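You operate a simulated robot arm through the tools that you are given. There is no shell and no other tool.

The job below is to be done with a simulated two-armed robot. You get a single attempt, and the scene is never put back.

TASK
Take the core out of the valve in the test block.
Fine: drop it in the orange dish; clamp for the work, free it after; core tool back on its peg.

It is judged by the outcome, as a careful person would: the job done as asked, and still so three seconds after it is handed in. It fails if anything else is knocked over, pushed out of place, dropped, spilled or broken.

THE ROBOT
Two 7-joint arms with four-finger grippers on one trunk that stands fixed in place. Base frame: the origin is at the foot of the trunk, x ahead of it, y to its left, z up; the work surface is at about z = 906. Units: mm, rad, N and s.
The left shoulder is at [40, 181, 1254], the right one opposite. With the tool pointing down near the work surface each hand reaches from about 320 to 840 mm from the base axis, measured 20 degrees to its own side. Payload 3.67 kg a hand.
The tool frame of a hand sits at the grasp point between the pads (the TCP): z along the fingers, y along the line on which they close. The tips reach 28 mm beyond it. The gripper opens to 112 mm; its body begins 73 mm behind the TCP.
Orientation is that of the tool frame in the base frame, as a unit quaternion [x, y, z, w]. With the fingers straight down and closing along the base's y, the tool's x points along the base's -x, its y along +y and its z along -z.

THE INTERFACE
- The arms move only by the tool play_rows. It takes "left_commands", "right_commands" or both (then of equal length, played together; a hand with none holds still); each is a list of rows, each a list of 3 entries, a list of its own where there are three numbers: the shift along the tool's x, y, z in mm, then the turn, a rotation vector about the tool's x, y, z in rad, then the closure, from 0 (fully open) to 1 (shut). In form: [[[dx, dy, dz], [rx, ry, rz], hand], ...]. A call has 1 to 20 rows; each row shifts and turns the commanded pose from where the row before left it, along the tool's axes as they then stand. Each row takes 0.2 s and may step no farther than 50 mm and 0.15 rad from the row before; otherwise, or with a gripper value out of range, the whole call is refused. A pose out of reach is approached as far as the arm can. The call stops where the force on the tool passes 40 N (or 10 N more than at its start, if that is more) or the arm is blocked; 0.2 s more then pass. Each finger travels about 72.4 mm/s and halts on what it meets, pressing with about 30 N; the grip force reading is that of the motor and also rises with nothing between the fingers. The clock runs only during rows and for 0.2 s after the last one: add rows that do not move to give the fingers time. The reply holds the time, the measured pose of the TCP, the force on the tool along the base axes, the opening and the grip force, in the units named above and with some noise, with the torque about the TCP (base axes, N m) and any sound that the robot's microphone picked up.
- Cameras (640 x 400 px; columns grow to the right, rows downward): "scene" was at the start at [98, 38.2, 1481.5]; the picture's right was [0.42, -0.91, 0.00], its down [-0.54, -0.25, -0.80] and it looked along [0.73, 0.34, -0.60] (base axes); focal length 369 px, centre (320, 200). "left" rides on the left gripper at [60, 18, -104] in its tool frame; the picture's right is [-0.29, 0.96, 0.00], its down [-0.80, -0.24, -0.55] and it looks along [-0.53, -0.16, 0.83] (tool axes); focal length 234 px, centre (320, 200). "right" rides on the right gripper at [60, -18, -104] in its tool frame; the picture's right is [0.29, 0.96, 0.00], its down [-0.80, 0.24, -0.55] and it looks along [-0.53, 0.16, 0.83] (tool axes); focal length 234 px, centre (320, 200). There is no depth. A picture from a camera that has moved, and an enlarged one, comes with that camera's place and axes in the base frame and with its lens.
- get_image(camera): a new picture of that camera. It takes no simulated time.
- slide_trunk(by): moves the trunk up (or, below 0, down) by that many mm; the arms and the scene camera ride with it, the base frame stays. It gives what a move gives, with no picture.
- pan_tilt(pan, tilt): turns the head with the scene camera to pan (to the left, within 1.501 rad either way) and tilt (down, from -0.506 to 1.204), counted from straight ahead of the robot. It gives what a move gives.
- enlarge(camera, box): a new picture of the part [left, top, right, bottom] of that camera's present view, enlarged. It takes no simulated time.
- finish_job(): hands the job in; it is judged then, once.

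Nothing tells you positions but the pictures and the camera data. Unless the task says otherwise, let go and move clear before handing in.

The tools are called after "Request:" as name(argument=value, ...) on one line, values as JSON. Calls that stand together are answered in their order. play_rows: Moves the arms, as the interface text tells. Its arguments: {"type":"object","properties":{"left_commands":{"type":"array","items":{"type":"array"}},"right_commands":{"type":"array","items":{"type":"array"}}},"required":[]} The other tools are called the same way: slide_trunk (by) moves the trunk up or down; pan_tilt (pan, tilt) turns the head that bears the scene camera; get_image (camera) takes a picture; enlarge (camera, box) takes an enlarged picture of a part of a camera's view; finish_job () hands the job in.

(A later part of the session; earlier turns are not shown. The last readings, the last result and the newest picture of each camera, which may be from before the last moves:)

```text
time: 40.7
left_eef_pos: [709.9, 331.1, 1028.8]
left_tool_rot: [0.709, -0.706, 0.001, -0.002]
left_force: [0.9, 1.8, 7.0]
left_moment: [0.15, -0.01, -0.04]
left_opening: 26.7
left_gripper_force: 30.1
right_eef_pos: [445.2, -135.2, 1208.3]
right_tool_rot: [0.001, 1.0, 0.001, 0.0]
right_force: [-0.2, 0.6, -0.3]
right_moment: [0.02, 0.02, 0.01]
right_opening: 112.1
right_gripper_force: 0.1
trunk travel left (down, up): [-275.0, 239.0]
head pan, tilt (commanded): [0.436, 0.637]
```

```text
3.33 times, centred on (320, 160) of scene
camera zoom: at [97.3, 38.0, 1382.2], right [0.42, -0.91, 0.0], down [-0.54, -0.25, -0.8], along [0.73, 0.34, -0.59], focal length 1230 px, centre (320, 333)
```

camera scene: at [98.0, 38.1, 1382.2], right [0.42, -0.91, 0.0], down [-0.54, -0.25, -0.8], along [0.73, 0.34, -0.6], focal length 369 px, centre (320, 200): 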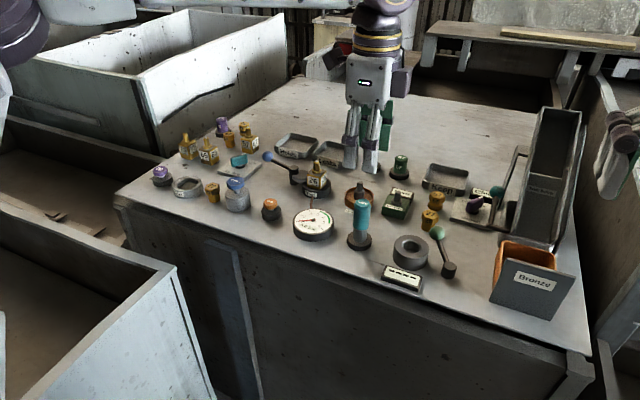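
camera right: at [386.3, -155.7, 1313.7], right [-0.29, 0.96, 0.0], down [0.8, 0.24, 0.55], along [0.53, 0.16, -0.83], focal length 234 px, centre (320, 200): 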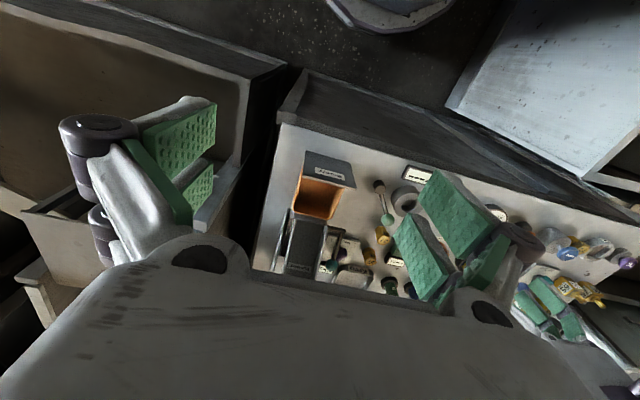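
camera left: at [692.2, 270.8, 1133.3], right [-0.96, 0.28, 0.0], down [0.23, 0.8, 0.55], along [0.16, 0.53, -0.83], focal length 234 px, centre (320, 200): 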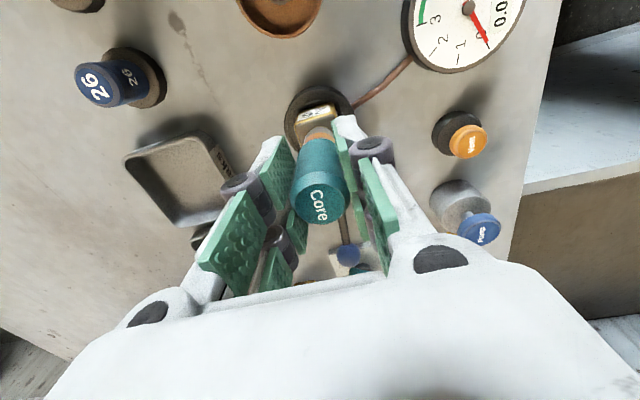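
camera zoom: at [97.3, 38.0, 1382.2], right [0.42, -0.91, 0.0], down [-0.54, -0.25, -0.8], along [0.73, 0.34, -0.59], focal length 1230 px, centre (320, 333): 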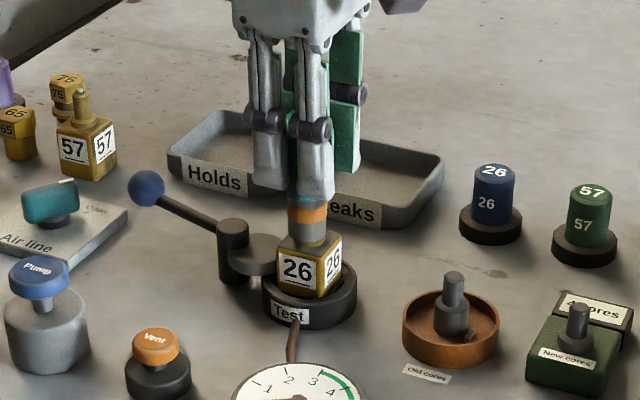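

An orange band has appeared on the tool's shaft, so I'm zooming in on it.

Request:
enlarge(camera="scene", box=[300, 150, 335, 195])

Request:
enlarge(camera="left", box=[280, 90, 370, 170])

Request:
enlarge(camera="scene", box=[285, 190, 345, 245])

```text
8.89 times, centred on (318, 172) of scene
camera zoom: at [97.3, 38.0, 1382.2], right [0.42, -0.91, 0.0], down [-0.54, -0.25, -0.8], along [0.73, 0.34, -0.59], focal length 3281 px, centre (342, 444)
```

zoom: 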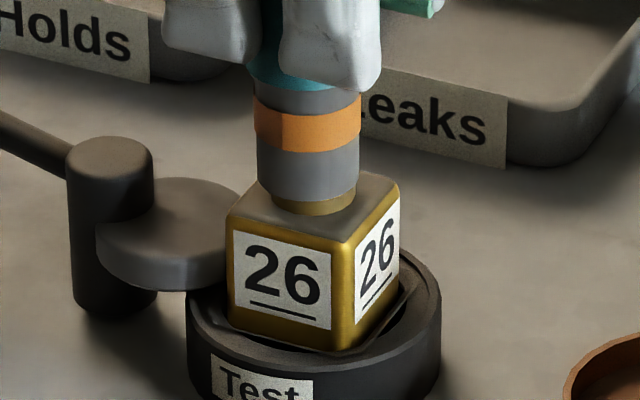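

```text
5.00 times, centred on (325, 130) of left
camera zoom: at [692.2, 270.8, 1133.3], right [-0.96, 0.28, 0.0], down [0.23, 0.8, 0.55], along [0.16, 0.53, -0.83], focal length 1171 px, centre (295, 550)
```

zoom: 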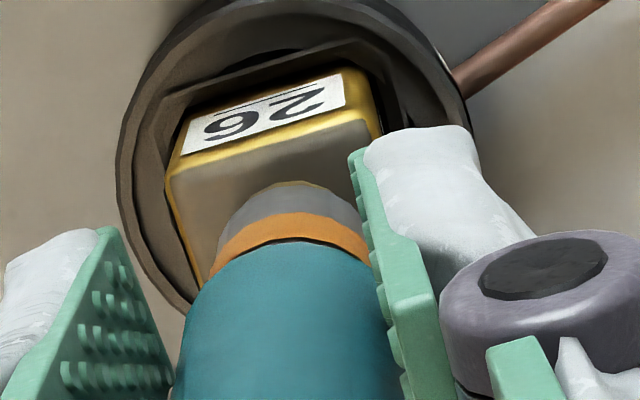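

```text
7.27 times, centred on (315, 218) of scene
camera zoom: at [97.3, 38.0, 1382.2], right [0.42, -0.91, 0.0], down [-0.54, -0.25, -0.8], along [0.73, 0.34, -0.59], focal length 2684 px, centre (356, 73)
```

zoom: 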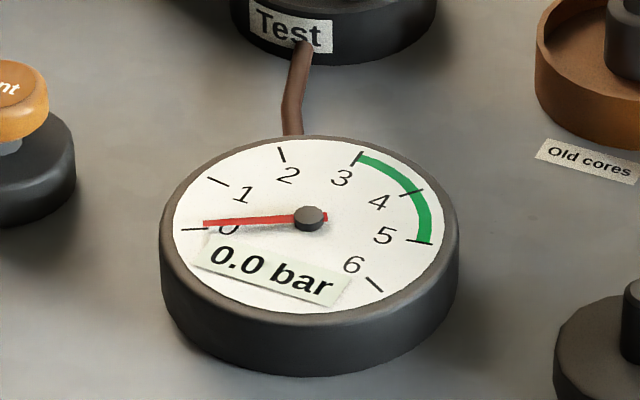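

The orange band probably shows that the core is now held in the tool. I'll raise very gently and check that nothing resists.

Request:
play_rows(left_commands=[[[0, 0, -2], [0, 0, 0], 1.0], [[0, 0, -2], [0, 0, 0], 1.0], [[0, 0, -2], [0, 0, 0], 1.0], [[0, 0, 0], [0, 0, 0], 1.0]])

Request:
enlarge(camera="scene", box=[300, 150, 335, 195])

```text
time: 41.7
left_eef_pos: [711.5, 331.3, 1033.6]
left_tool_rot: [0.707, -0.707, 0.0, 0.0]
left_force: [0.3, -0.9, 0.0]
left_moment: [0.01, 0.0, 0.0]
left_opening: 26.6
left_gripper_force: 30.1
right_eef_pos: [447.4, -135.7, 1209.1]
right_tool_rot: [0.0, 1.0, 0.0, 0.0]
right_force: [-0.7, 0.1, -0.5]
right_moment: [-0.01, 0.0, -0.05]
right_opening: 111.8
right_gripper_force: 0.1
trunk travel left (down, up): [-275.0, 239.0]
head pan, tilt (commanded): [0.436, 0.637]
```

```text
8.89 times, centred on (318, 172) of scene
camera zoom: at [98.3, 38.2, 1382.1], right [0.42, -0.91, 0.0], down [-0.54, -0.25, -0.8], along [0.73, 0.34, -0.6], focal length 3281 px, centre (342, 444)
```

zoom: 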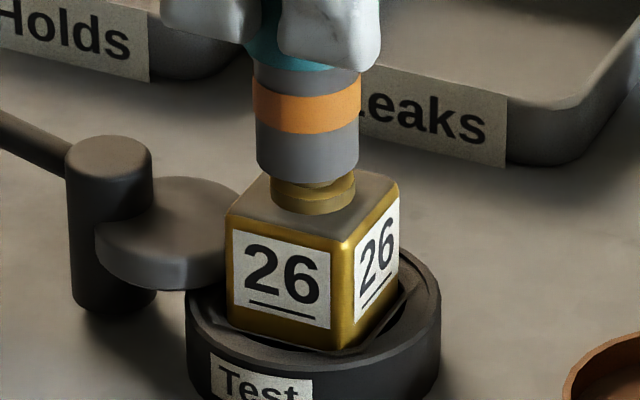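

It lifts freely and the valve stays put. I'm raising it clear of the stem to see whether the core came out.

Request:
play_rows(left_commands=[[[0, 0, -10], [0, 0, 0], 1.0], [[0, 0, -15], [0, 0, 0], 1.0], [[0, 0, -20], [0, 0, 0], 1.0], [[0, 0, -20], [0, 0, 0], 1.0], [[0, 0, 0], [0, 0, 0], 1.0]])

Request:
enlarge(camera="scene", box=[285, 110, 350, 200])

Request:
get_image(camera="left")

Request:
enlarge(camera="left", box=[280, 80, 370, 170])

```text
time: 42.9
left_eef_pos: [709.4, 330.8, 1101.0]
left_tool_rot: [0.707, -0.707, 0.001, -0.001]
left_force: [0.9, -0.5, -0.8]
left_moment: [-0.02, 0.02, 0.0]
left_opening: 26.6
left_gripper_force: 29.4
right_eef_pos: [447.8, -135.8, 1209.0]
right_tool_rot: [0.001, 1.0, 0.0, 0.0]
right_force: [-0.4, 0.4, 1.1]
right_moment: [0.01, 0.03, 0.0]
right_opening: 112.0
right_gripper_force: 0.0
trunk travel left (down, up): [-275.0, 239.0]
head pan, tilt (commanded): [0.436, 0.637]
```

```text
4.44 times, centred on (318, 155) of scene
camera zoom: at [98.4, 38.3, 1382.1], right [0.42, -0.91, 0.0], down [-0.54, -0.25, -0.8], along [0.73, 0.34, -0.6], focal length 1640 px, centre (331, 400)
```

zoom: 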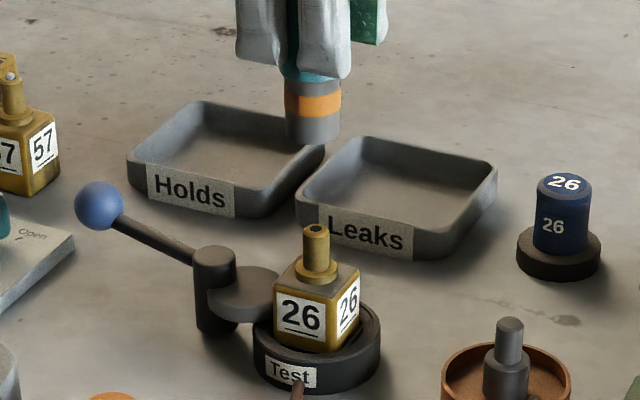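

```text
taken
camera left: at [692.6, 271.1, 1204.2], right [-0.96, 0.29, 0.0], down [0.24, 0.8, 0.55], along [0.16, 0.53, -0.83], focal length 234 px, centre (320, 200)
```

left: 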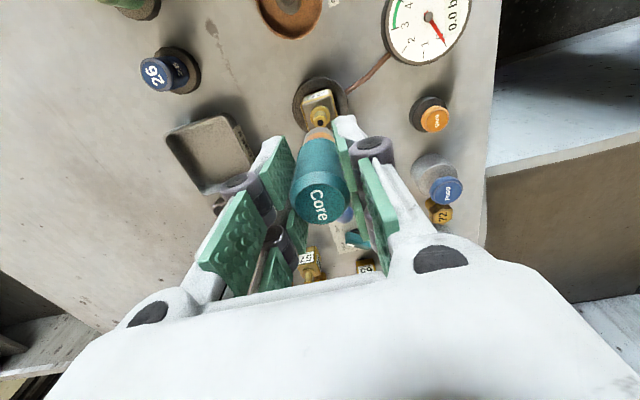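

```text
4.44 times, centred on (325, 125) of left
camera zoom: at [692.6, 271.1, 1204.2], right [-0.96, 0.29, 0.0], down [0.24, 0.8, 0.55], along [0.16, 0.53, -0.83], focal length 1041 px, centre (298, 533)
```

zoom: 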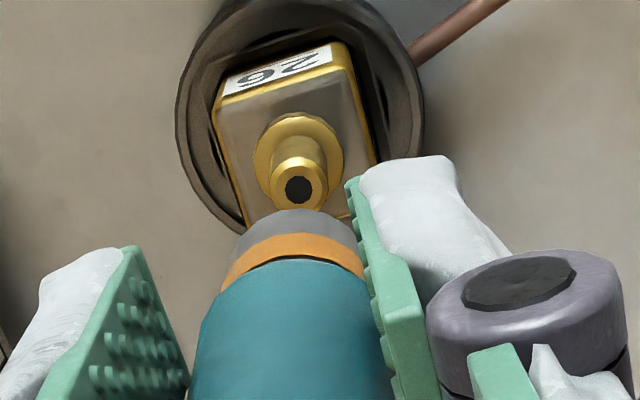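

The core is out: the stem bore is now empty and the tool shows its orange band. I'm carrying it over to the orange "Old cores" dish, above its post.

Request:
play_rows(left_commands=[[[25, -0.3, 0], [0, 0, 0], 1.0], [[25, -0.3, 0], [0, 0, 0], 1.0], [[25, -0.3, 0], [0, 0, 0], 1.0], [[26, -0.3, 0], [0, 0, 0], 1.0], [[0, 0, 0], [0, 0, 0], 1.0]])

Request:
get_image(camera="left")

Request:
enlarge(camera="left", box=[280, 80, 370, 170])

Request:
enlarge(camera="scene", box=[330, 110, 400, 220])

```text
time: 44.1
left_eef_pos: [684.3, 242.7, 1096.0]
left_tool_rot: [0.708, -0.707, 0.002, -0.001]
left_force: [-0.3, 1.0, -0.8]
left_moment: [0.01, 0.03, 0.03]
left_opening: 26.4
left_gripper_force: 29.6
left hand out of reach, approached as far as the arm can: row 2, 3, 4
right_eef_pos: [446.2, -134.9, 1209.6]
right_tool_rot: [0.001, 1.0, -0.001, 0.0]
right_force: [0.6, 0.2, -0.1]
right_moment: [0.01, 0.01, 0.03]
right_opening: 112.0
right_gripper_force: 0.1
trunk travel left (down, up): [-275.0, 239.0]
head pan, tilt (commanded): [0.436, 0.637]
```

```text
taken
camera left: at [666.4, 182.5, 1200.9], right [-0.96, 0.29, -0.01], down [0.24, 0.8, 0.55], along [0.16, 0.53, -0.83], focal length 234 px, centre (320, 200)
```

left: 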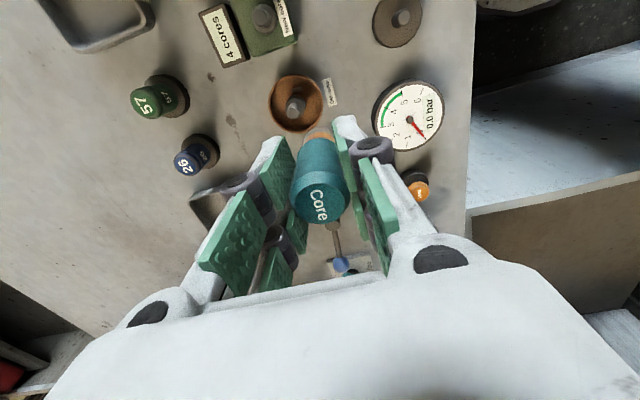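

```text
4.44 times, centred on (325, 125) of left
camera zoom: at [666.4, 182.5, 1200.9], right [-0.96, 0.29, -0.01], down [0.24, 0.8, 0.55], along [0.16, 0.53, -0.83], focal length 1041 px, centre (298, 533)
```

zoom: 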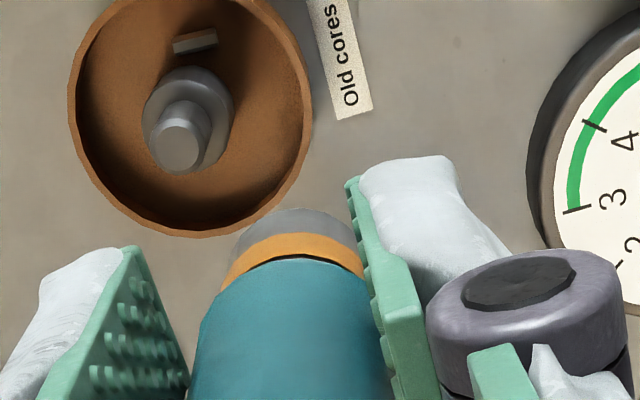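

```text
3.64 times, centred on (365, 165) of scene
camera zoom: at [98.1, 38.6, 1382.1], right [0.42, -0.91, 0.0], down [-0.54, -0.25, -0.8], along [0.73, 0.34, -0.6], focal length 1342 px, centre (156, 327)
```

zoom: 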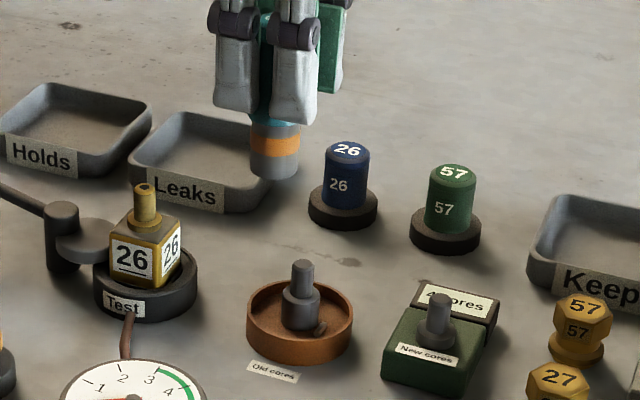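

A wrist limit at this yaw kept the hand short of the dish. I'm rotating the hand back in free air before continuing.

Request:
play_rows(left_commands=[[[0, 0, 0], [0, 0, 0.14], 1.0], [[0, 0, 0], [0, 0, 0.14], 1.0], [[0, 0, 0], [0, 0, 0.14], 1.0], [[0, 0, 0], [0, 0, 0.14], 1.0], [[0, 0, 0], [0, 0, 0.14], 1.0], [[0, 0, 0], [0, 0, 0.14], 1.0], [[0, 0, 0], [0, 0, 0.14], 1.0], [[0, 0, 0], [0, 0, 0.14], 1.0], [[0, 0, 0], [0, 0, 0.14], 1.0], [[0, 0, 0], [0, 0, 0.14], 1.0], [[0, 0, 0], [0, 0, 0.14], 1.0], [[0, 0, 0], [0, 0, 0], 1.0]])

```text
time: 46.7
left_eef_pos: [683.3, 241.9, 1097.1]
left_tool_rot: [-0.015, 1.0, -0.001, 0.002]
left_force: [-0.1, -0.5, -0.2]
left_moment: [-0.02, -0.03, -0.02]
left_opening: 26.7
left_gripper_force: 30.3
right_eef_pos: [446.9, -135.4, 1209.1]
right_tool_rot: [0.001, 1.0, 0.0, 0.0]
right_force: [0.7, 0.1, 0.0]
right_moment: [-0.01, 0.0, 0.0]
right_opening: 112.1
right_gripper_force: 0.1
trunk travel left (down, up): [-275.0, 239.0]
head pan, tilt (commanded): [0.436, 0.637]
```

Request:
play_rows(left_commands=[[[-13.5, -6.4, 0], [0, 0, 0], 1.0], [[-13.5, -6.4, 0], [0, 0, 0], 1.0], [[0, 0, 0], [0, 0, 0], 1.0]])

Request:
get_image(camera="left")

Request:
enlarge(camera="left", box=[270, 80, 370, 160])

Request:
enlarge(camera="scene", box=[330, 120, 390, 220])

```text
time: 47.5
left_eef_pos: [684.4, 241.7, 1095.7]
left_tool_rot: [-0.015, 1.0, -0.001, 0.002]
left_force: [-0.4, -0.3, -1.3]
left_moment: [-0.04, -0.01, 0.02]
left_opening: 26.5
left_gripper_force: 29.9
left hand out of reach, approached as far as the arm can: row 1, 2
right_eef_pos: [445.3, -136.2, 1208.5]
right_tool_rot: [0.0, 1.0, 0.0, 0.0]
right_force: [-0.5, 1.2, 0.1]
right_moment: [-0.02, 0.02, -0.01]
right_opening: 112.2
right_gripper_force: 0.0
trunk travel left (down, up): [-275.0, 239.0]
head pan, tilt (commanded): [0.436, 0.637]
```

```text
taken
camera left: at [623.8, 258.0, 1199.9], right [0.26, 0.97, 0.0], down [0.8, -0.21, 0.56], along [0.54, -0.14, -0.83], focal length 234 px, centre (320, 200)
```

left: 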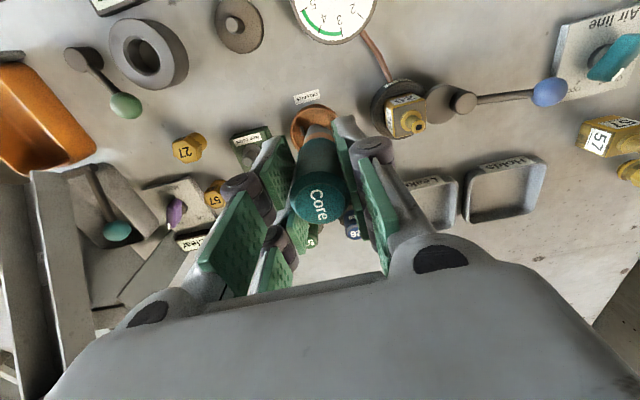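

```text
5.00 times, centred on (320, 120) of left
camera zoom: at [623.8, 258.0, 1199.9], right [0.26, 0.97, 0.0], down [0.8, -0.21, 0.56], along [0.54, -0.14, -0.83], focal length 1171 px, centre (320, 600)
```

zoom: 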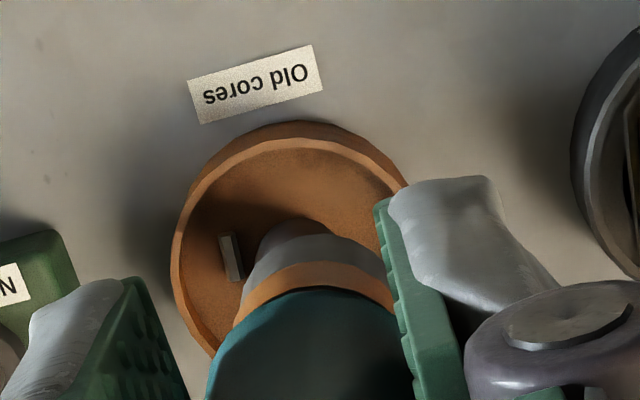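

```text
4.00 times, centred on (360, 170) of scene
camera zoom: at [98.2, 38.1, 1382.1], right [0.42, -0.91, 0.0], down [-0.54, -0.25, -0.8], along [0.73, 0.34, -0.6], focal length 1476 px, centre (160, 320)
```

zoom: 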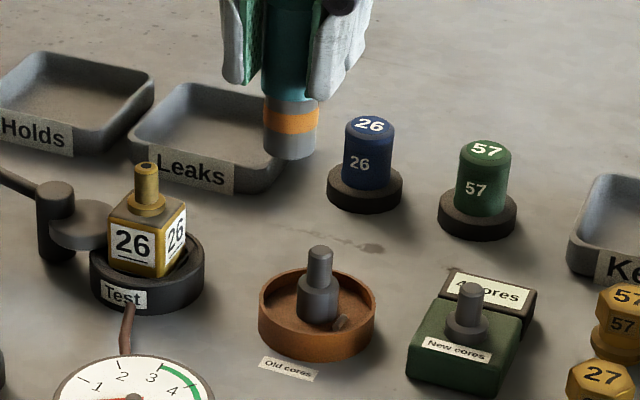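

The hand still stops at about (684, 242), whatever the yaw. I'm looking at the arm's posture to understand what limits it.

Request:
get_image(camera="scene")

Request:
get_image(camera="right")

```text
taken
camera scene: at [98.2, 38.1, 1382.1], right [0.42, -0.91, 0.0], down [-0.54, -0.25, -0.8], along [0.73, 0.34, -0.6], focal length 369 px, centre (320, 200)
```

scene: 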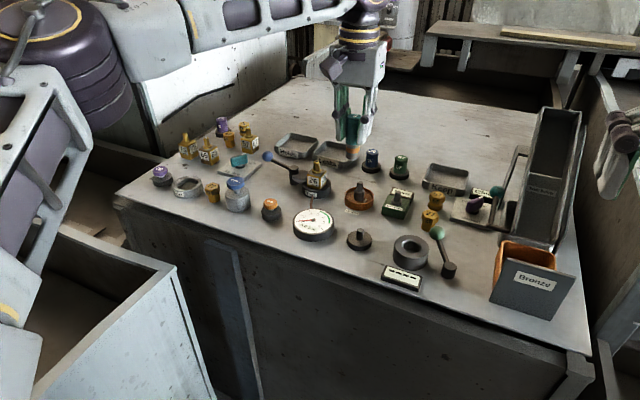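

```text
taken
camera right: at [387.0, -154.5, 1313.7], right [-0.29, 0.96, 0.0], down [0.8, 0.24, 0.55], along [0.53, 0.16, -0.83], focal length 234 px, centre (320, 200)
```

right: 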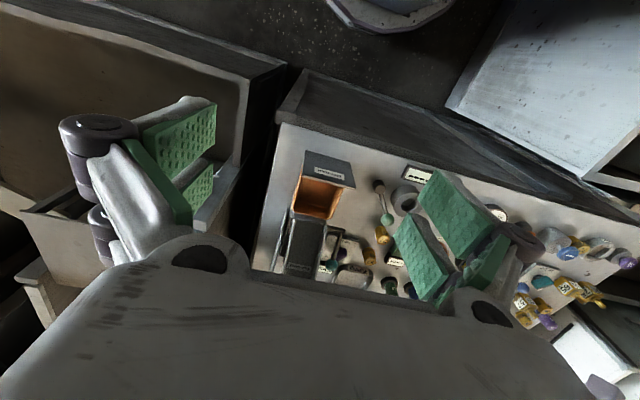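

The arm is not fully stretched, so a joint limit is the more likely cause. I'll yaw to the clockwise side, which worked earlier, and try again.

Request:
play_rows(left_commands=[[[0, 0, 0], [0, 0, 0.14], 1.0], [[0, 0, 0], [0, 0, 0.14], 1.0], [[0, 0, 0], [0, 0, 0.14], 1.0], [[0, 0, 0], [0, 0, 0.14], 1.0], [[0, 0, 0], [0, 0, 0.14], 1.0], [[0, 0, 0], [0, 0, 0.14], 1.0], [[0, 0, 0], [0, 0, 0.14], 1.0], [[0, 0, 0], [0, 0, 0.14], 1.0], [[0, 0, 0], [0, 0, 0], 1.0]])

Request:
get_image(camera="scene")

```text
time: 49.5
left_eef_pos: [684.1, 243.9, 1095.6]
left_tool_rot: [0.518, 0.855, 0.002, 0.001]
left_force: [0.4, -0.1, -0.8]
left_moment: [0.0, -0.01, 0.01]
left_opening: 26.5
left_gripper_force: 29.8
right_eef_pos: [446.7, -136.9, 1209.6]
right_tool_rot: [0.001, 1.0, 0.0, 0.0]
right_force: [-0.4, -0.1, 0.6]
right_moment: [0.02, 0.01, 0.0]
right_opening: 112.3
right_gripper_force: 0.1
trunk travel left (down, up): [-275.0, 239.0]
head pan, tilt (commanded): [0.436, 0.637]
```

```text
taken
camera scene: at [98.2, 38.1, 1382.1], right [0.42, -0.91, 0.0], down [-0.54, -0.25, -0.8], along [0.73, 0.34, -0.6], focal length 369 px, centre (320, 200)
```

scene: 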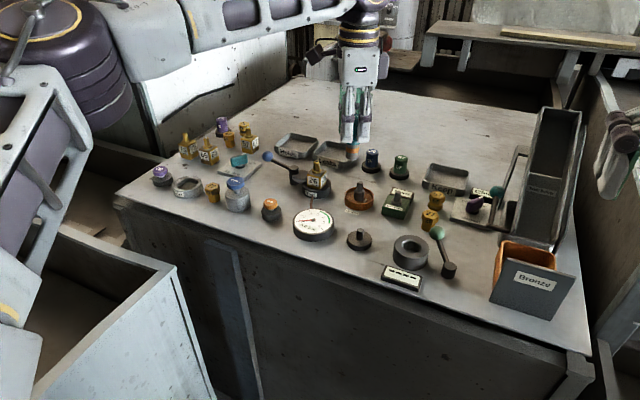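

Request:
play_rows(left_commands=[[[-8.2, 7.0, 0], [0, 0, 0], 1.0], [[0, 0, 0], [0, 0, 0], 1.0]])

```text
time: 50.1
left_eef_pos: [684.6, 242.4, 1095.9]
left_tool_rot: [0.518, 0.856, 0.0, 0.002]
left_force: [0.1, 0.8, -0.9]
left_moment: [0.0, 0.03, -0.02]
left_opening: 26.5
left_gripper_force: 30.0
left hand out of reach, approached as far as the arm can: row 1
right_eef_pos: [447.4, -136.8, 1208.7]
right_tool_rot: [0.0, 1.0, -0.001, 0.0]
right_force: [-0.6, 0.4, 0.0]
right_moment: [-0.01, 0.03, 0.01]
right_opening: 112.1
right_gripper_force: 0.1
trunk travel left (down, up): [-275.0, 239.0]
head pan, tilt (commanded): [0.436, 0.637]
```

The yaw makes no difference. I'll test whether a lower height helps, since the tool still has clearance to go down here.

Request:
play_rows(left_commands=[[[0, 0, 20], [0, 0, 0], 1.0], [[0, 0, 15], [0, 0, 0], 1.0], [[-8.2, 7.0, 0], [0, 0, 0], 1.0], [[0, 0, 0], [0, 0, 0], 1.0]])

```text
time: 51.1
left_eef_pos: [687.3, 242.8, 1060.2]
left_tool_rot: [0.518, 0.855, 0.001, 0.003]
left_force: [0.2, 0.5, -1.3]
left_moment: [0.01, 0.0, 0.01]
left_opening: 26.4
left_gripper_force: 30.7
left hand out of reach, approached as far as the arm can: row 3
right_eef_pos: [446.5, -136.1, 1209.5]
right_tool_rot: [0.001, 1.0, 0.001, -0.001]
right_force: [0.1, -0.1, -0.1]
right_moment: [0.02, -0.02, 0.02]
right_opening: 112.2
right_gripper_force: 0.1
trunk travel left (down, up): [-275.0, 239.0]
head pan, tilt (commanded): [0.436, 0.637]
```

Lower height barely helps. I'll turn the head to look at the left arm itself.

Request:
pan_tilt(pan=0.85, tilt=0.35)

Request:
get_image(camera="scene")

```text
time: 52.0
left_eef_pos: [687.3, 242.7, 1059.7]
left_tool_rot: [0.518, 0.855, 0.0, 0.002]
left_force: [-0.4, 0.2, -0.5]
left_moment: [-0.01, 0.02, 0.01]
left_opening: 26.6
left_gripper_force: 30.2
right_eef_pos: [446.7, -136.2, 1209.0]
right_tool_rot: [0.001, 1.0, 0.0, 0.0]
right_force: [0.1, -1.1, 0.1]
right_moment: [-0.01, 0.01, -0.02]
right_opening: 111.9
right_gripper_force: 0.2
trunk travel left (down, up): [-275.0, 239.0]
head pan, tilt (commanded): [0.85, 0.351]
```

```text
taken
camera scene: at [80.7, 71.1, 1408.1], right [0.75, -0.66, 0.0], down [-0.23, -0.26, -0.94], along [0.62, 0.7, -0.34], focal length 369 px, centre (320, 200)
```

scene: 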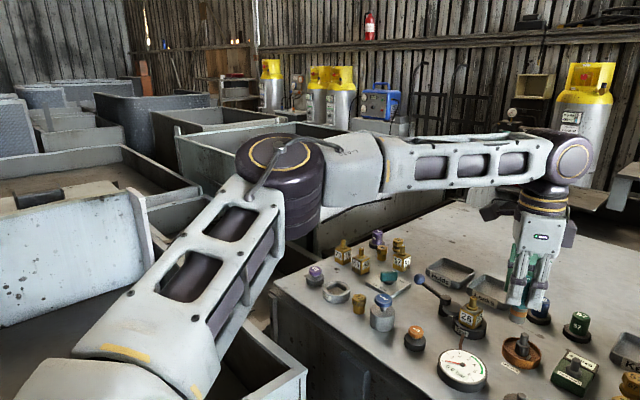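

The arm isn't stretched out, so the limit depends on its current posture. As an experiment I'll yaw so the closing axis is across the reach direction, lean a little to get over the dish, then straighten and see how upright it can get.

Request:
play_rows(left_commands=[[[0, 0, -20], [0, 0, -0.134], 1.0], [[0, 0, -15], [0, 0, -0.134], 1.0], [[0, 0, 0], [0, 0, -0.134], 1.0], [[0, 0, 0], [0, 0, -0.134], 1.0], [[0, 0, 0], [0, 0, -0.134], 1.0], [[0, 0, 0], [0, 0, -0.13], 1.0], [[0, 0, 0], [0, -0.13, 0], 1.0], [[0, 0, 0], [0, -0.12, 0], 1.0], [[0, 0, 0], [0, 0, 0], 1.0]])

Request:
pan_tilt(pan=0.436, tilt=0.637)

```text
time: 54.0
left_eef_pos: [685.7, 243.3, 1094.8]
left_tool_rot: [0.142, 0.982, -0.018, 0.126]
left_force: [-0.8, -0.2, -0.3]
left_moment: [0.01, 0.01, -0.02]
left_opening: 26.5
left_gripper_force: 29.8
left hand out of reach, approached as far as the arm can: row 2
right_eef_pos: [447.3, -136.8, 1209.8]
right_tool_rot: [0.0, 1.0, 0.0, 0.0]
right_force: [-0.5, -0.2, 0.7]
right_moment: [-0.01, 0.0, 0.03]
right_opening: 111.9
right_gripper_force: 0.2
trunk travel left (down, up): [-275.0, 239.0]
head pan, tilt (commanded): [0.85, 0.351]
```

```text
time: 54.9
left_eef_pos: [685.0, 244.2, 1095.6]
left_tool_rot: [0.142, 0.982, -0.018, 0.125]
left_force: [-1.3, 1.3, -1.2]
left_moment: [-0.01, 0.04, 0.02]
left_opening: 26.5
left_gripper_force: 30.0
right_eef_pos: [447.3, -137.0, 1208.3]
right_tool_rot: [0.001, 1.0, 0.0, -0.001]
right_force: [0.2, -0.5, 0.4]
right_moment: [-0.04, 0.01, -0.05]
right_opening: 112.1
right_gripper_force: 0.0
trunk travel left (down, up): [-275.0, 239.0]
head pan, tilt (commanded): [0.436, 0.637]
```

Request:
play_rows(left_commands=[[[-13.8, -2.9, 3.6], [0, 0, 0], 1.0], [[-13.8, -2.9, 3.6], [0, 0, 0], 1.0], [[0, 0, 0], [0, 0, 0], 1.0]])

```text
time: 55.7
left_eef_pos: [710.7, 229.9, 1095.4]
left_tool_rot: [0.142, 0.982, -0.018, 0.124]
left_force: [-0.3, 0.6, -1.2]
left_moment: [-0.01, 0.0, -0.03]
left_opening: 26.5
left_gripper_force: 29.6
right_eef_pos: [445.9, -135.5, 1209.8]
right_tool_rot: [0.001, 1.0, 0.0, 0.0]
right_force: [-1.6, 0.3, -0.9]
right_moment: [0.01, -0.04, -0.03]
right_opening: 111.8
right_gripper_force: 0.0
trunk travel left (down, up): [-275.0, 239.0]
head pan, tilt (commanded): [0.436, 0.637]
```

It reached the dish with a 0.25 rad lean. Now I'm straightening in small steps to see how upright it can get here.

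Request:
play_rows(left_commands=[[[0, 0, 0], [0, 0.04, 0], 1.0], [[0, 0, 0], [0, 0.04, 0], 1.0], [[0, 0, 0], [0, 0.04, 0], 1.0], [[0, 0, 0], [0, 0.04, 0], 1.0], [[0, 0, 0], [0, 0.04, 0], 1.0], [[0, 0, 0], [0, 0.04, 0], 1.0], [[0, 0, 0], [0, 0, 0], 1.0]])

```text
time: 57.3
left_eef_pos: [687.4, 241.8, 1092.2]
left_tool_rot: [0.144, 0.99, -0.001, 0.007]
left_force: [0.0, -0.6, -0.4]
left_moment: [0.0, 0.02, 0.0]
left_opening: 26.2
left_gripper_force: 30.0
left hand out of reach, approached as far as the arm can: row 4, 5, 6
right_eef_pos: [447.2, -136.2, 1208.7]
right_tool_rot: [0.001, 1.0, 0.0, 0.0]
right_force: [0.3, 0.4, -0.9]
right_moment: [-0.03, 0.04, 0.01]
right_opening: 112.1
right_gripper_force: 0.0
trunk travel left (down, up): [-275.0, 239.0]
head pan, tilt (commanded): [0.436, 0.637]
```

Upright, the arm can't quite reach the dish; it needs about 0.12 rad of lean. I'll set the tool on the valve stem, which holds it vertical, then regrip with the hand leaning 0.25 rad so the tool stays upright at the dish. First, back over the valve.

Request:
play_rows(left_commands=[[[1.2, 30.7, 0], [0, 0.01, 0], 1.0], [[1.2, 30.7, 0], [0, 0, 0], 1.0], [[1.2, 30.7, 0], [0, 0, 0], 1.0], [[0, 0, 0], [0, 0, 0], 1.0]])

Request:
get_image(camera="left")

Request:
enlarge(camera="left", box=[280, 80, 360, 150])

Request:
enlarge(camera="scene", box=[290, 120, 345, 200])

```text
time: 58.3
left_eef_pos: [709.5, 330.2, 1092.4]
left_tool_rot: [0.144, 0.99, 0.0, 0.002]
left_force: [-0.5, -0.1, -1.1]
left_moment: [0.02, 0.02, 0.01]
left_opening: 26.4
left_gripper_force: 29.5
right_eef_pos: [446.1, -136.0, 1209.0]
right_tool_rot: [0.001, 1.0, -0.001, 0.0]
right_force: [-0.7, -0.6, -0.6]
right_moment: [-0.02, 0.02, -0.02]
right_opening: 111.9
right_gripper_force: 0.0
trunk travel left (down, up): [-275.0, 239.0]
head pan, tilt (commanded): [0.436, 0.637]
```

```text
taken
camera left: at [657.6, 364.5, 1196.3], right [0.55, 0.84, 0.0], down [0.69, -0.46, 0.56], along [0.47, -0.3, -0.83], focal length 234 px, centre (320, 200)
```

left: 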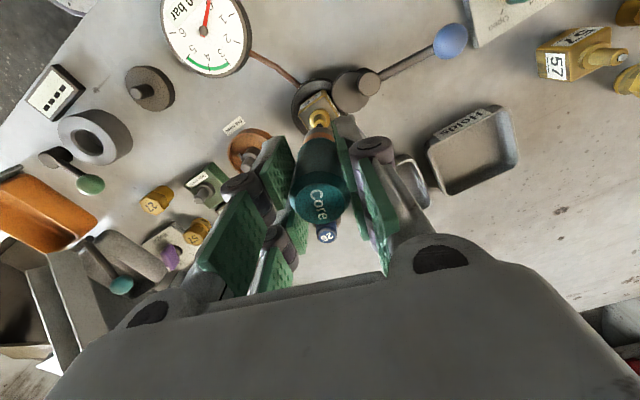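

```text
5.71 times, centred on (320, 115) of left
camera zoom: at [657.6, 364.5, 1196.3], right [0.55, 0.84, 0.0], down [0.69, -0.46, 0.56], along [0.47, -0.3, -0.83], focal length 1338 px, centre (320, 686)
```

zoom: 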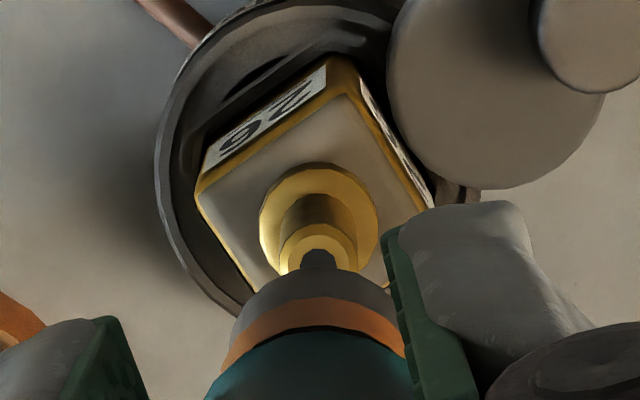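

```text
5.00 times, centred on (318, 160) of scene
camera zoom: at [98.1, 37.7, 1382.2], right [0.42, -0.91, 0.0], down [-0.54, -0.25, -0.8], along [0.73, 0.34, -0.59], focal length 1845 px, centre (332, 400)
```

zoom: 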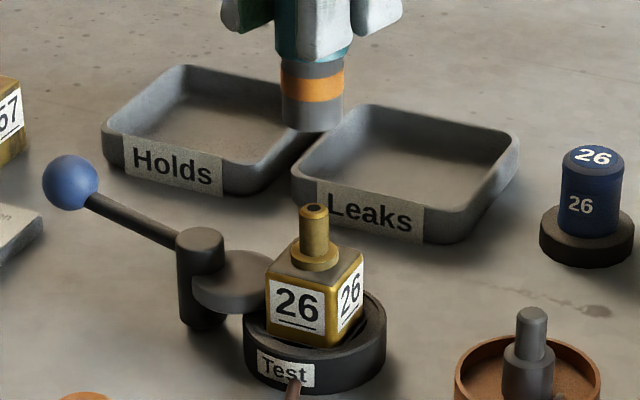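

Alignment over the stem looks good, so I'm lowering the tool back onto it.

Request:
play_rows(left_commands=[[[0, 0, 18], [0, 0, 0], 1.0], [[0, 0, 15], [0, 0, 0], 1.0], [[0, 0, 10], [0, 0, 0], 1.0], [[0, 0, 6], [0, 0, 0], 1.0], [[0, 0, 6], [0, 0, 0], 1.0], [[0, 0, 5], [0, 0, 0], 1.0], [[0, 0, 0], [0, 0, 0], 1.0]])

Request:
enlarge(camera="scene", box=[290, 120, 345, 200])

```text
time: 59.9
left_eef_pos: [708.2, 330.9, 1032.3]
left_tool_rot: [0.143, 0.99, 0.0, 0.002]
left_force: [0.2, 1.0, -0.9]
left_moment: [-0.03, -0.01, -0.01]
left_opening: 26.5
left_gripper_force: 30.0
right_eef_pos: [446.2, -136.2, 1209.1]
right_tool_rot: [0.001, 1.0, 0.0, -0.001]
right_force: [0.0, 0.1, 0.1]
right_moment: [-0.01, 0.01, -0.01]
right_opening: 111.9
right_gripper_force: 0.1
trunk travel left (down, up): [-275.0, 239.0]
head pan, tilt (commanded): [0.436, 0.637]
```

```text
5.00 times, centred on (318, 160) of scene
camera zoom: at [98.1, 38.1, 1382.2], right [0.42, -0.91, 0.0], down [-0.54, -0.25, -0.8], along [0.73, 0.34, -0.6], focal length 1845 px, centre (332, 400)
```

zoom: 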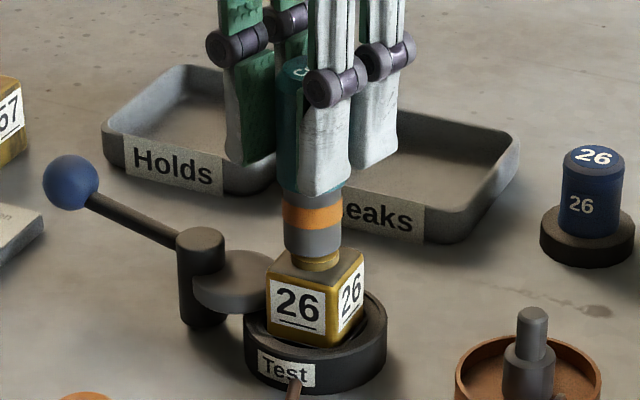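

Request:
play_rows(left_commands=[[[0, 0, 2.2], [0, 0, 0], 1.0], [[0, 0, 0], [0, 0, 0], 1.0], [[0, 0, 0], [0, 0, 0], 0.7], [[0, 0, 0], [0, 0, 0], 0.55], [[0, 0, 0], [0, 0, 0], 0.55]])

Request:
get_image(camera="left")

Request:
enlarge(camera="scene", box=[290, 120, 345, 200])

```text
time: 61.1
left_eef_pos: [709.9, 330.9, 1030.2]
left_tool_rot: [0.143, 0.99, -0.001, 0.001]
left_force: [0.8, -0.8, -0.3]
left_moment: [-0.01, -0.04, -0.02]
left_opening: 50.4
left_gripper_force: 0.0
right_eef_pos: [446.4, -136.4, 1209.4]
right_tool_rot: [0.001, 1.0, 0.0, 0.0]
right_force: [0.3, 0.4, 0.7]
right_moment: [0.0, -0.02, -0.01]
right_opening: 112.2
right_gripper_force: 0.0
trunk travel left (down, up): [-275.0, 239.0]
head pan, tilt (commanded): [0.436, 0.637]
```

```text
taken
camera left: at [657.9, 365.2, 1134.4], right [0.55, 0.84, 0.0], down [0.69, -0.46, 0.56], along [0.47, -0.3, -0.83], focal length 234 px, centre (320, 200)
```

left: 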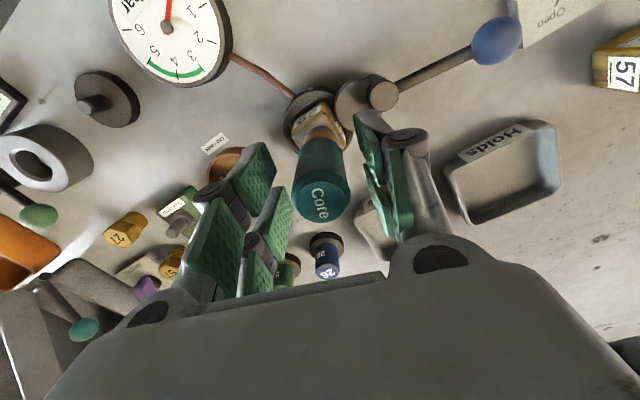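

```text
5.00 times, centred on (318, 160) of scene
camera zoom: at [98.0, 38.1, 1382.2], right [0.42, -0.91, 0.0], down [-0.54, -0.25, -0.8], along [0.73, 0.34, -0.59], focal length 1845 px, centre (332, 400)
```

zoom: 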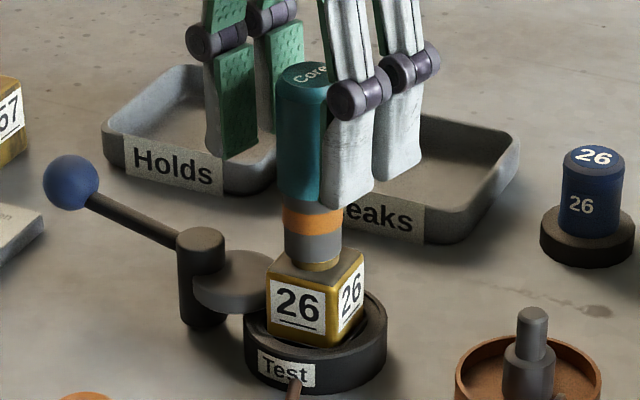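

The tool stands by itself on the stem with the band still showing. I'm leaning the hand 0.25 rad about the closing axis and regripping.

Request:
play_rows(left_commands=[[[0, 0, 0], [0, -0.125, 0], 0.55], [[0, 0, 0], [0, -0.125, 0], 0.55], [[0, 0, 0], [0, 0, 0], 0.55], [[0, 0, 0], [0, 0, 0], 0.8], [[0, 0, 0], [0, 0, 0], 1.0], [[0, 0, 0], [0, 0, 0], 1.0], [[0, 0, 0], [0, 0, 0], 1.0]])

Request:
get_image(camera="left")

Request:
enlarge(camera="scene", box=[280, 90, 355, 200])

```text
time: 62.7
left_eef_pos: [709.7, 331.0, 1030.2]
left_tool_rot: [0.143, 0.982, -0.018, 0.125]
left_force: [-0.2, 0.1, 0.3]
left_moment: [0.02, 0.0, 0.02]
left_opening: 29.1
left_gripper_force: 30.5
right_eef_pos: [445.6, -135.6, 1207.9]
right_tool_rot: [0.001, 1.0, 0.0, 0.001]
right_force: [-0.1, 0.4, 0.5]
right_moment: [-0.01, 0.04, -0.01]
right_opening: 112.0
right_gripper_force: 0.0
trunk travel left (down, up): [-275.0, 239.0]
head pan, tilt (commanded): [0.436, 0.637]
```

```text
taken
camera left: at [635.0, 372.0, 1116.1], right [0.54, 0.84, 0.07], down [0.54, -0.41, 0.74], along [0.65, -0.36, -0.67], focal length 234 px, centre (320, 200)
```

left: 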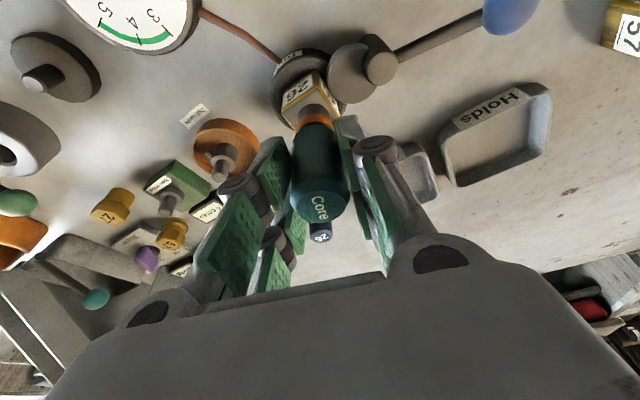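

```text
3.64 times, centred on (318, 145) of scene
camera zoom: at [98.1, 38.2, 1382.2], right [0.42, -0.91, 0.0], down [-0.54, -0.25, -0.8], along [0.73, 0.34, -0.6], focal length 1342 px, centre (329, 400)
```

zoom: 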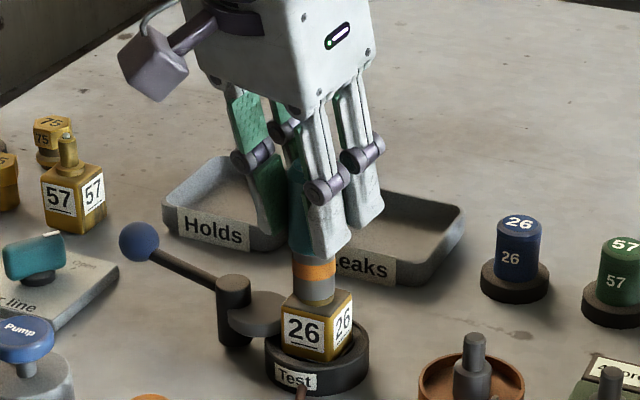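

Gripped with the tool still upright. I'm lifting straight up and checking that the tool stays vertical and still carries the core.

Request:
play_rows(left_commands=[[[-2.5, 0, -9.7], [0, 0, 0], 1.0], [[-3.8, 0, -14.5], [0, 0, 0], 1.0], [[-5.03, 0, -19.4], [0, 0, 0], 1.0], [[-5.03, 0, -19.4], [0, 0, 0], 1.0], [[0, 0, 0], [0, 0, 0], 1.0]])

Request:
get_image(camera="left")

Request:
enlarge(camera="scene", box=[270, 80, 360, 200])

```text
time: 63.9
left_eef_pos: [710.5, 331.1, 1094.3]
left_tool_rot: [0.142, 0.982, -0.018, 0.125]
left_force: [0.0, 0.4, -1.0]
left_moment: [0.01, 0.0, 0.01]
left_opening: 28.8
left_gripper_force: 29.9
right_eef_pos: [446.9, -136.0, 1209.4]
right_tool_rot: [0.001, 1.0, 0.0, 0.001]
right_force: [0.4, 0.5, -0.1]
right_moment: [0.0, 0.0, 0.01]
right_opening: 111.8
right_gripper_force: 0.0
trunk travel left (down, up): [-275.0, 239.0]
head pan, tilt (commanded): [0.436, 0.637]
```

```text
taken
camera left: at [635.6, 372.2, 1181.4], right [0.54, 0.84, 0.07], down [0.54, -0.41, 0.74], along [0.65, -0.36, -0.67], focal length 234 px, centre (320, 200)
```

left: 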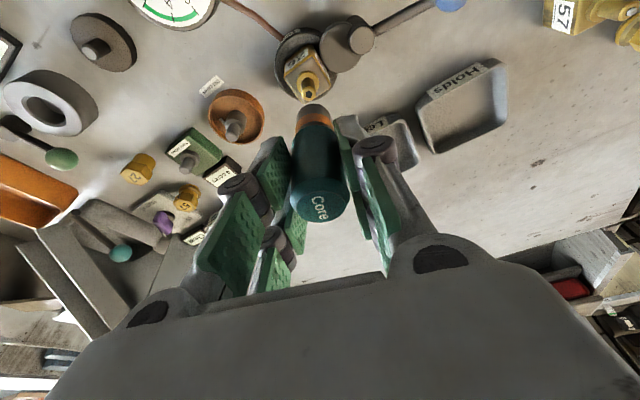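

```text
3.33 times, centred on (315, 140) of scene
camera zoom: at [98.5, 38.4, 1382.1], right [0.42, -0.91, 0.0], down [-0.54, -0.25, -0.8], along [0.73, 0.34, -0.6], focal length 1230 px, centre (337, 400)
```

zoom: 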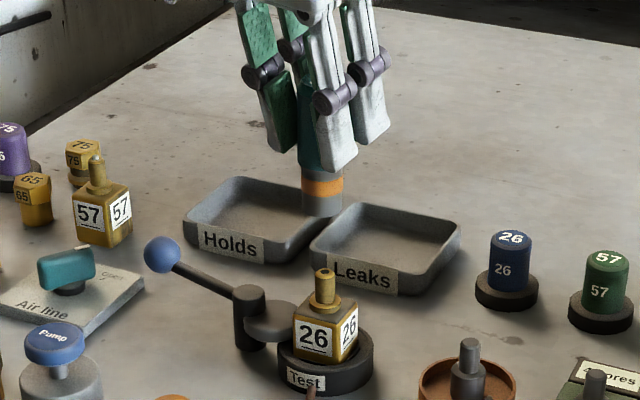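

The tool stays vertical and loaded. Moving over to the dish.

Request:
play_rows(left_commands=[[[-9.4, -32.2, 2.43], [0, 0, 0], 1.0], [[-9.4, -32.2, 2.43], [0, 0, 0], 1.0], [[-9.4, -32.2, 2.43], [0, 0, 0], 1.0], [[0, 0, 0], [0, 0, 0], 1.0]])

Request:
get_image(camera="left")

Request:
enlarge(camera="left", box=[270, 60, 370, 140])

Request:
enlarge(camera="scene", box=[325, 110, 405, 230])

```text
time: 64.9
left_eef_pos: [711.6, 230.4, 1095.4]
left_tool_rot: [0.142, 0.982, -0.018, 0.125]
left_force: [-0.6, 0.0, -0.1]
left_moment: [0.0, -0.02, -0.04]
left_opening: 29.0
left_gripper_force: 30.2
right_eef_pos: [446.5, -135.9, 1209.5]
right_tool_rot: [0.001, 1.0, 0.0, 0.0]
right_force: [-0.5, -0.9, -0.4]
right_moment: [-0.03, 0.01, 0.0]
right_opening: 112.1
right_gripper_force: 0.0
trunk travel left (down, up): [-275.0, 239.0]
head pan, tilt (commanded): [0.436, 0.637]
```

```text
taken
camera left: at [636.4, 271.0, 1180.4], right [0.54, 0.84, 0.07], down [0.54, -0.41, 0.74], along [0.65, -0.36, -0.67], focal length 234 px, centre (320, 200)
```

left: 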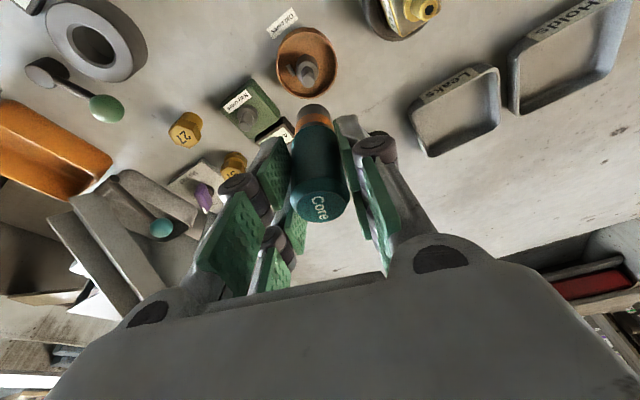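

```text
5.00 times, centred on (320, 100) of left
camera zoom: at [636.4, 271.0, 1180.4], right [0.54, 0.84, 0.07], down [0.54, -0.41, 0.74], along [0.65, -0.36, -0.67], focal length 1171 px, centre (320, 700)
```

zoom: 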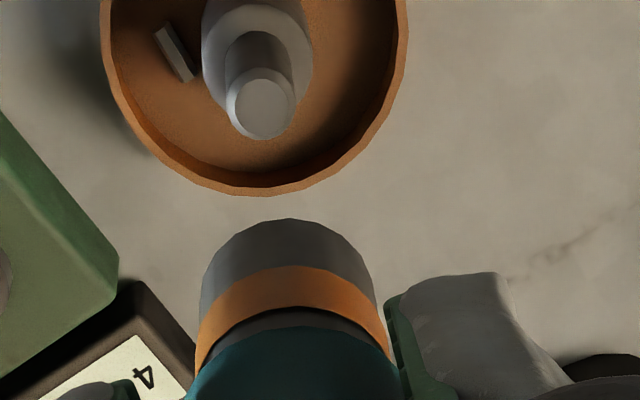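

```text
3.33 times, centred on (365, 170) of scene
camera zoom: at [98.0, 38.8, 1382.2], right [0.42, -0.91, 0.0], down [-0.54, -0.25, -0.8], along [0.73, 0.34, -0.6], focal length 1230 px, centre (170, 300)
```

zoom: 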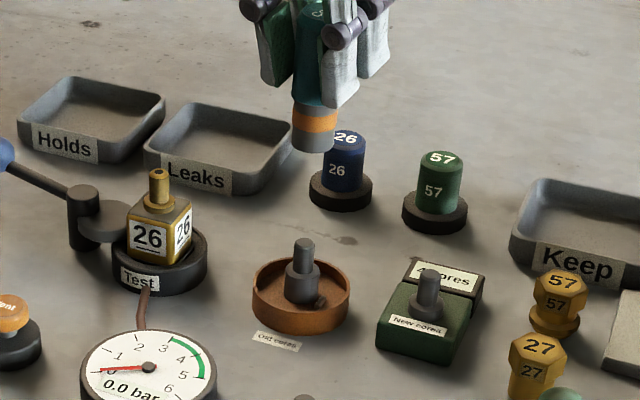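

Request:
enlarge(camera="scene", box=[340, 135, 380, 200])

```text
6.15 times, centred on (360, 168) of scene
camera zoom: at [98.0, 38.8, 1382.2], right [0.42, -0.91, 0.0], down [-0.54, -0.25, -0.8], along [0.73, 0.34, -0.6], focal length 2271 px, centre (74, 400)
```

zoom: 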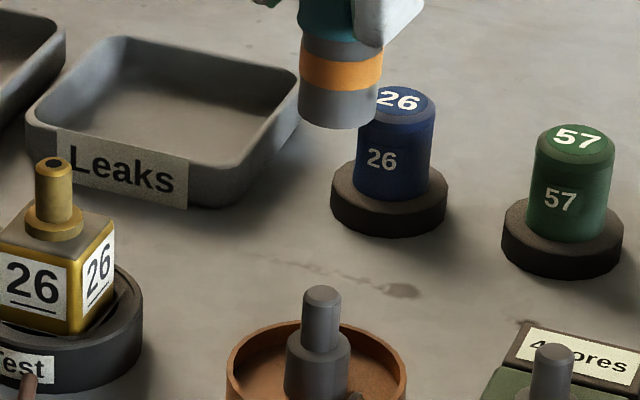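

Both views show the tool axis lined up with the post. I'm descending to just above it.

Request:
play_rows(left_commands=[[[5.03, 0, 19.4], [0, 0, 0], 1.0], [[5.03, 0, 19.4], [0, 0, 0], 1.0], [[4.5, 0, 17.4], [0, 0, 0], 1.0], [[0, 0, 0], [0, 0, 0], 1.0]])

Request:
enlarge(camera="scene", box=[335, 140, 385, 220])

Request:
enlarge(camera="left", box=[270, 60, 370, 140])

```text
time: 65.9
left_eef_pos: [711.5, 229.3, 1036.5]
left_tool_rot: [0.142, 0.982, -0.018, 0.125]
left_force: [-1.1, 0.7, 0.1]
left_moment: [0.01, 0.0, -0.02]
left_opening: 29.0
left_gripper_force: 30.5
right_eef_pos: [445.8, -135.3, 1209.2]
right_tool_rot: [0.0, 1.0, 0.0, 0.0]
right_force: [-0.1, 0.3, 0.5]
right_moment: [0.03, -0.02, -0.02]
right_opening: 111.7
right_gripper_force: 0.0
trunk travel left (down, up): [-275.0, 239.0]
head pan, tilt (commanded): [0.436, 0.637]
```

```text
5.00 times, centred on (360, 180) of scene
camera zoom: at [98.0, 38.2, 1382.2], right [0.42, -0.91, 0.0], down [-0.54, -0.25, -0.8], along [0.73, 0.34, -0.59], focal length 1845 px, centre (120, 300)
```

zoom: 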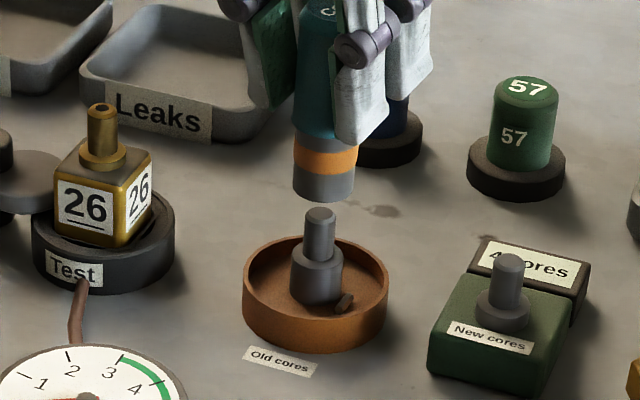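

```text
5.00 times, centred on (320, 100) of left
camera zoom: at [636.5, 271.0, 1123.4], right [0.54, 0.84, 0.07], down [0.54, -0.41, 0.74], along [0.65, -0.36, -0.67], focal length 1171 px, centre (320, 700)
```

zoom: 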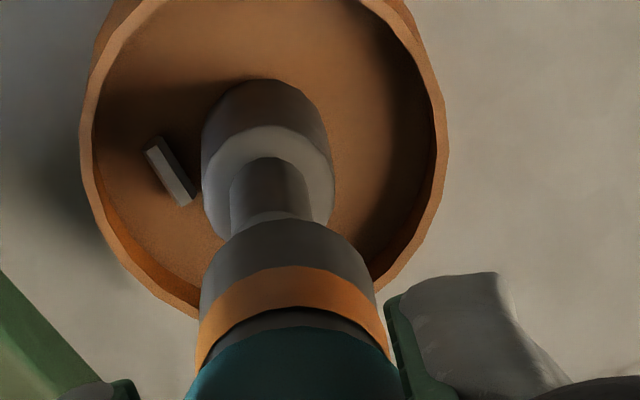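

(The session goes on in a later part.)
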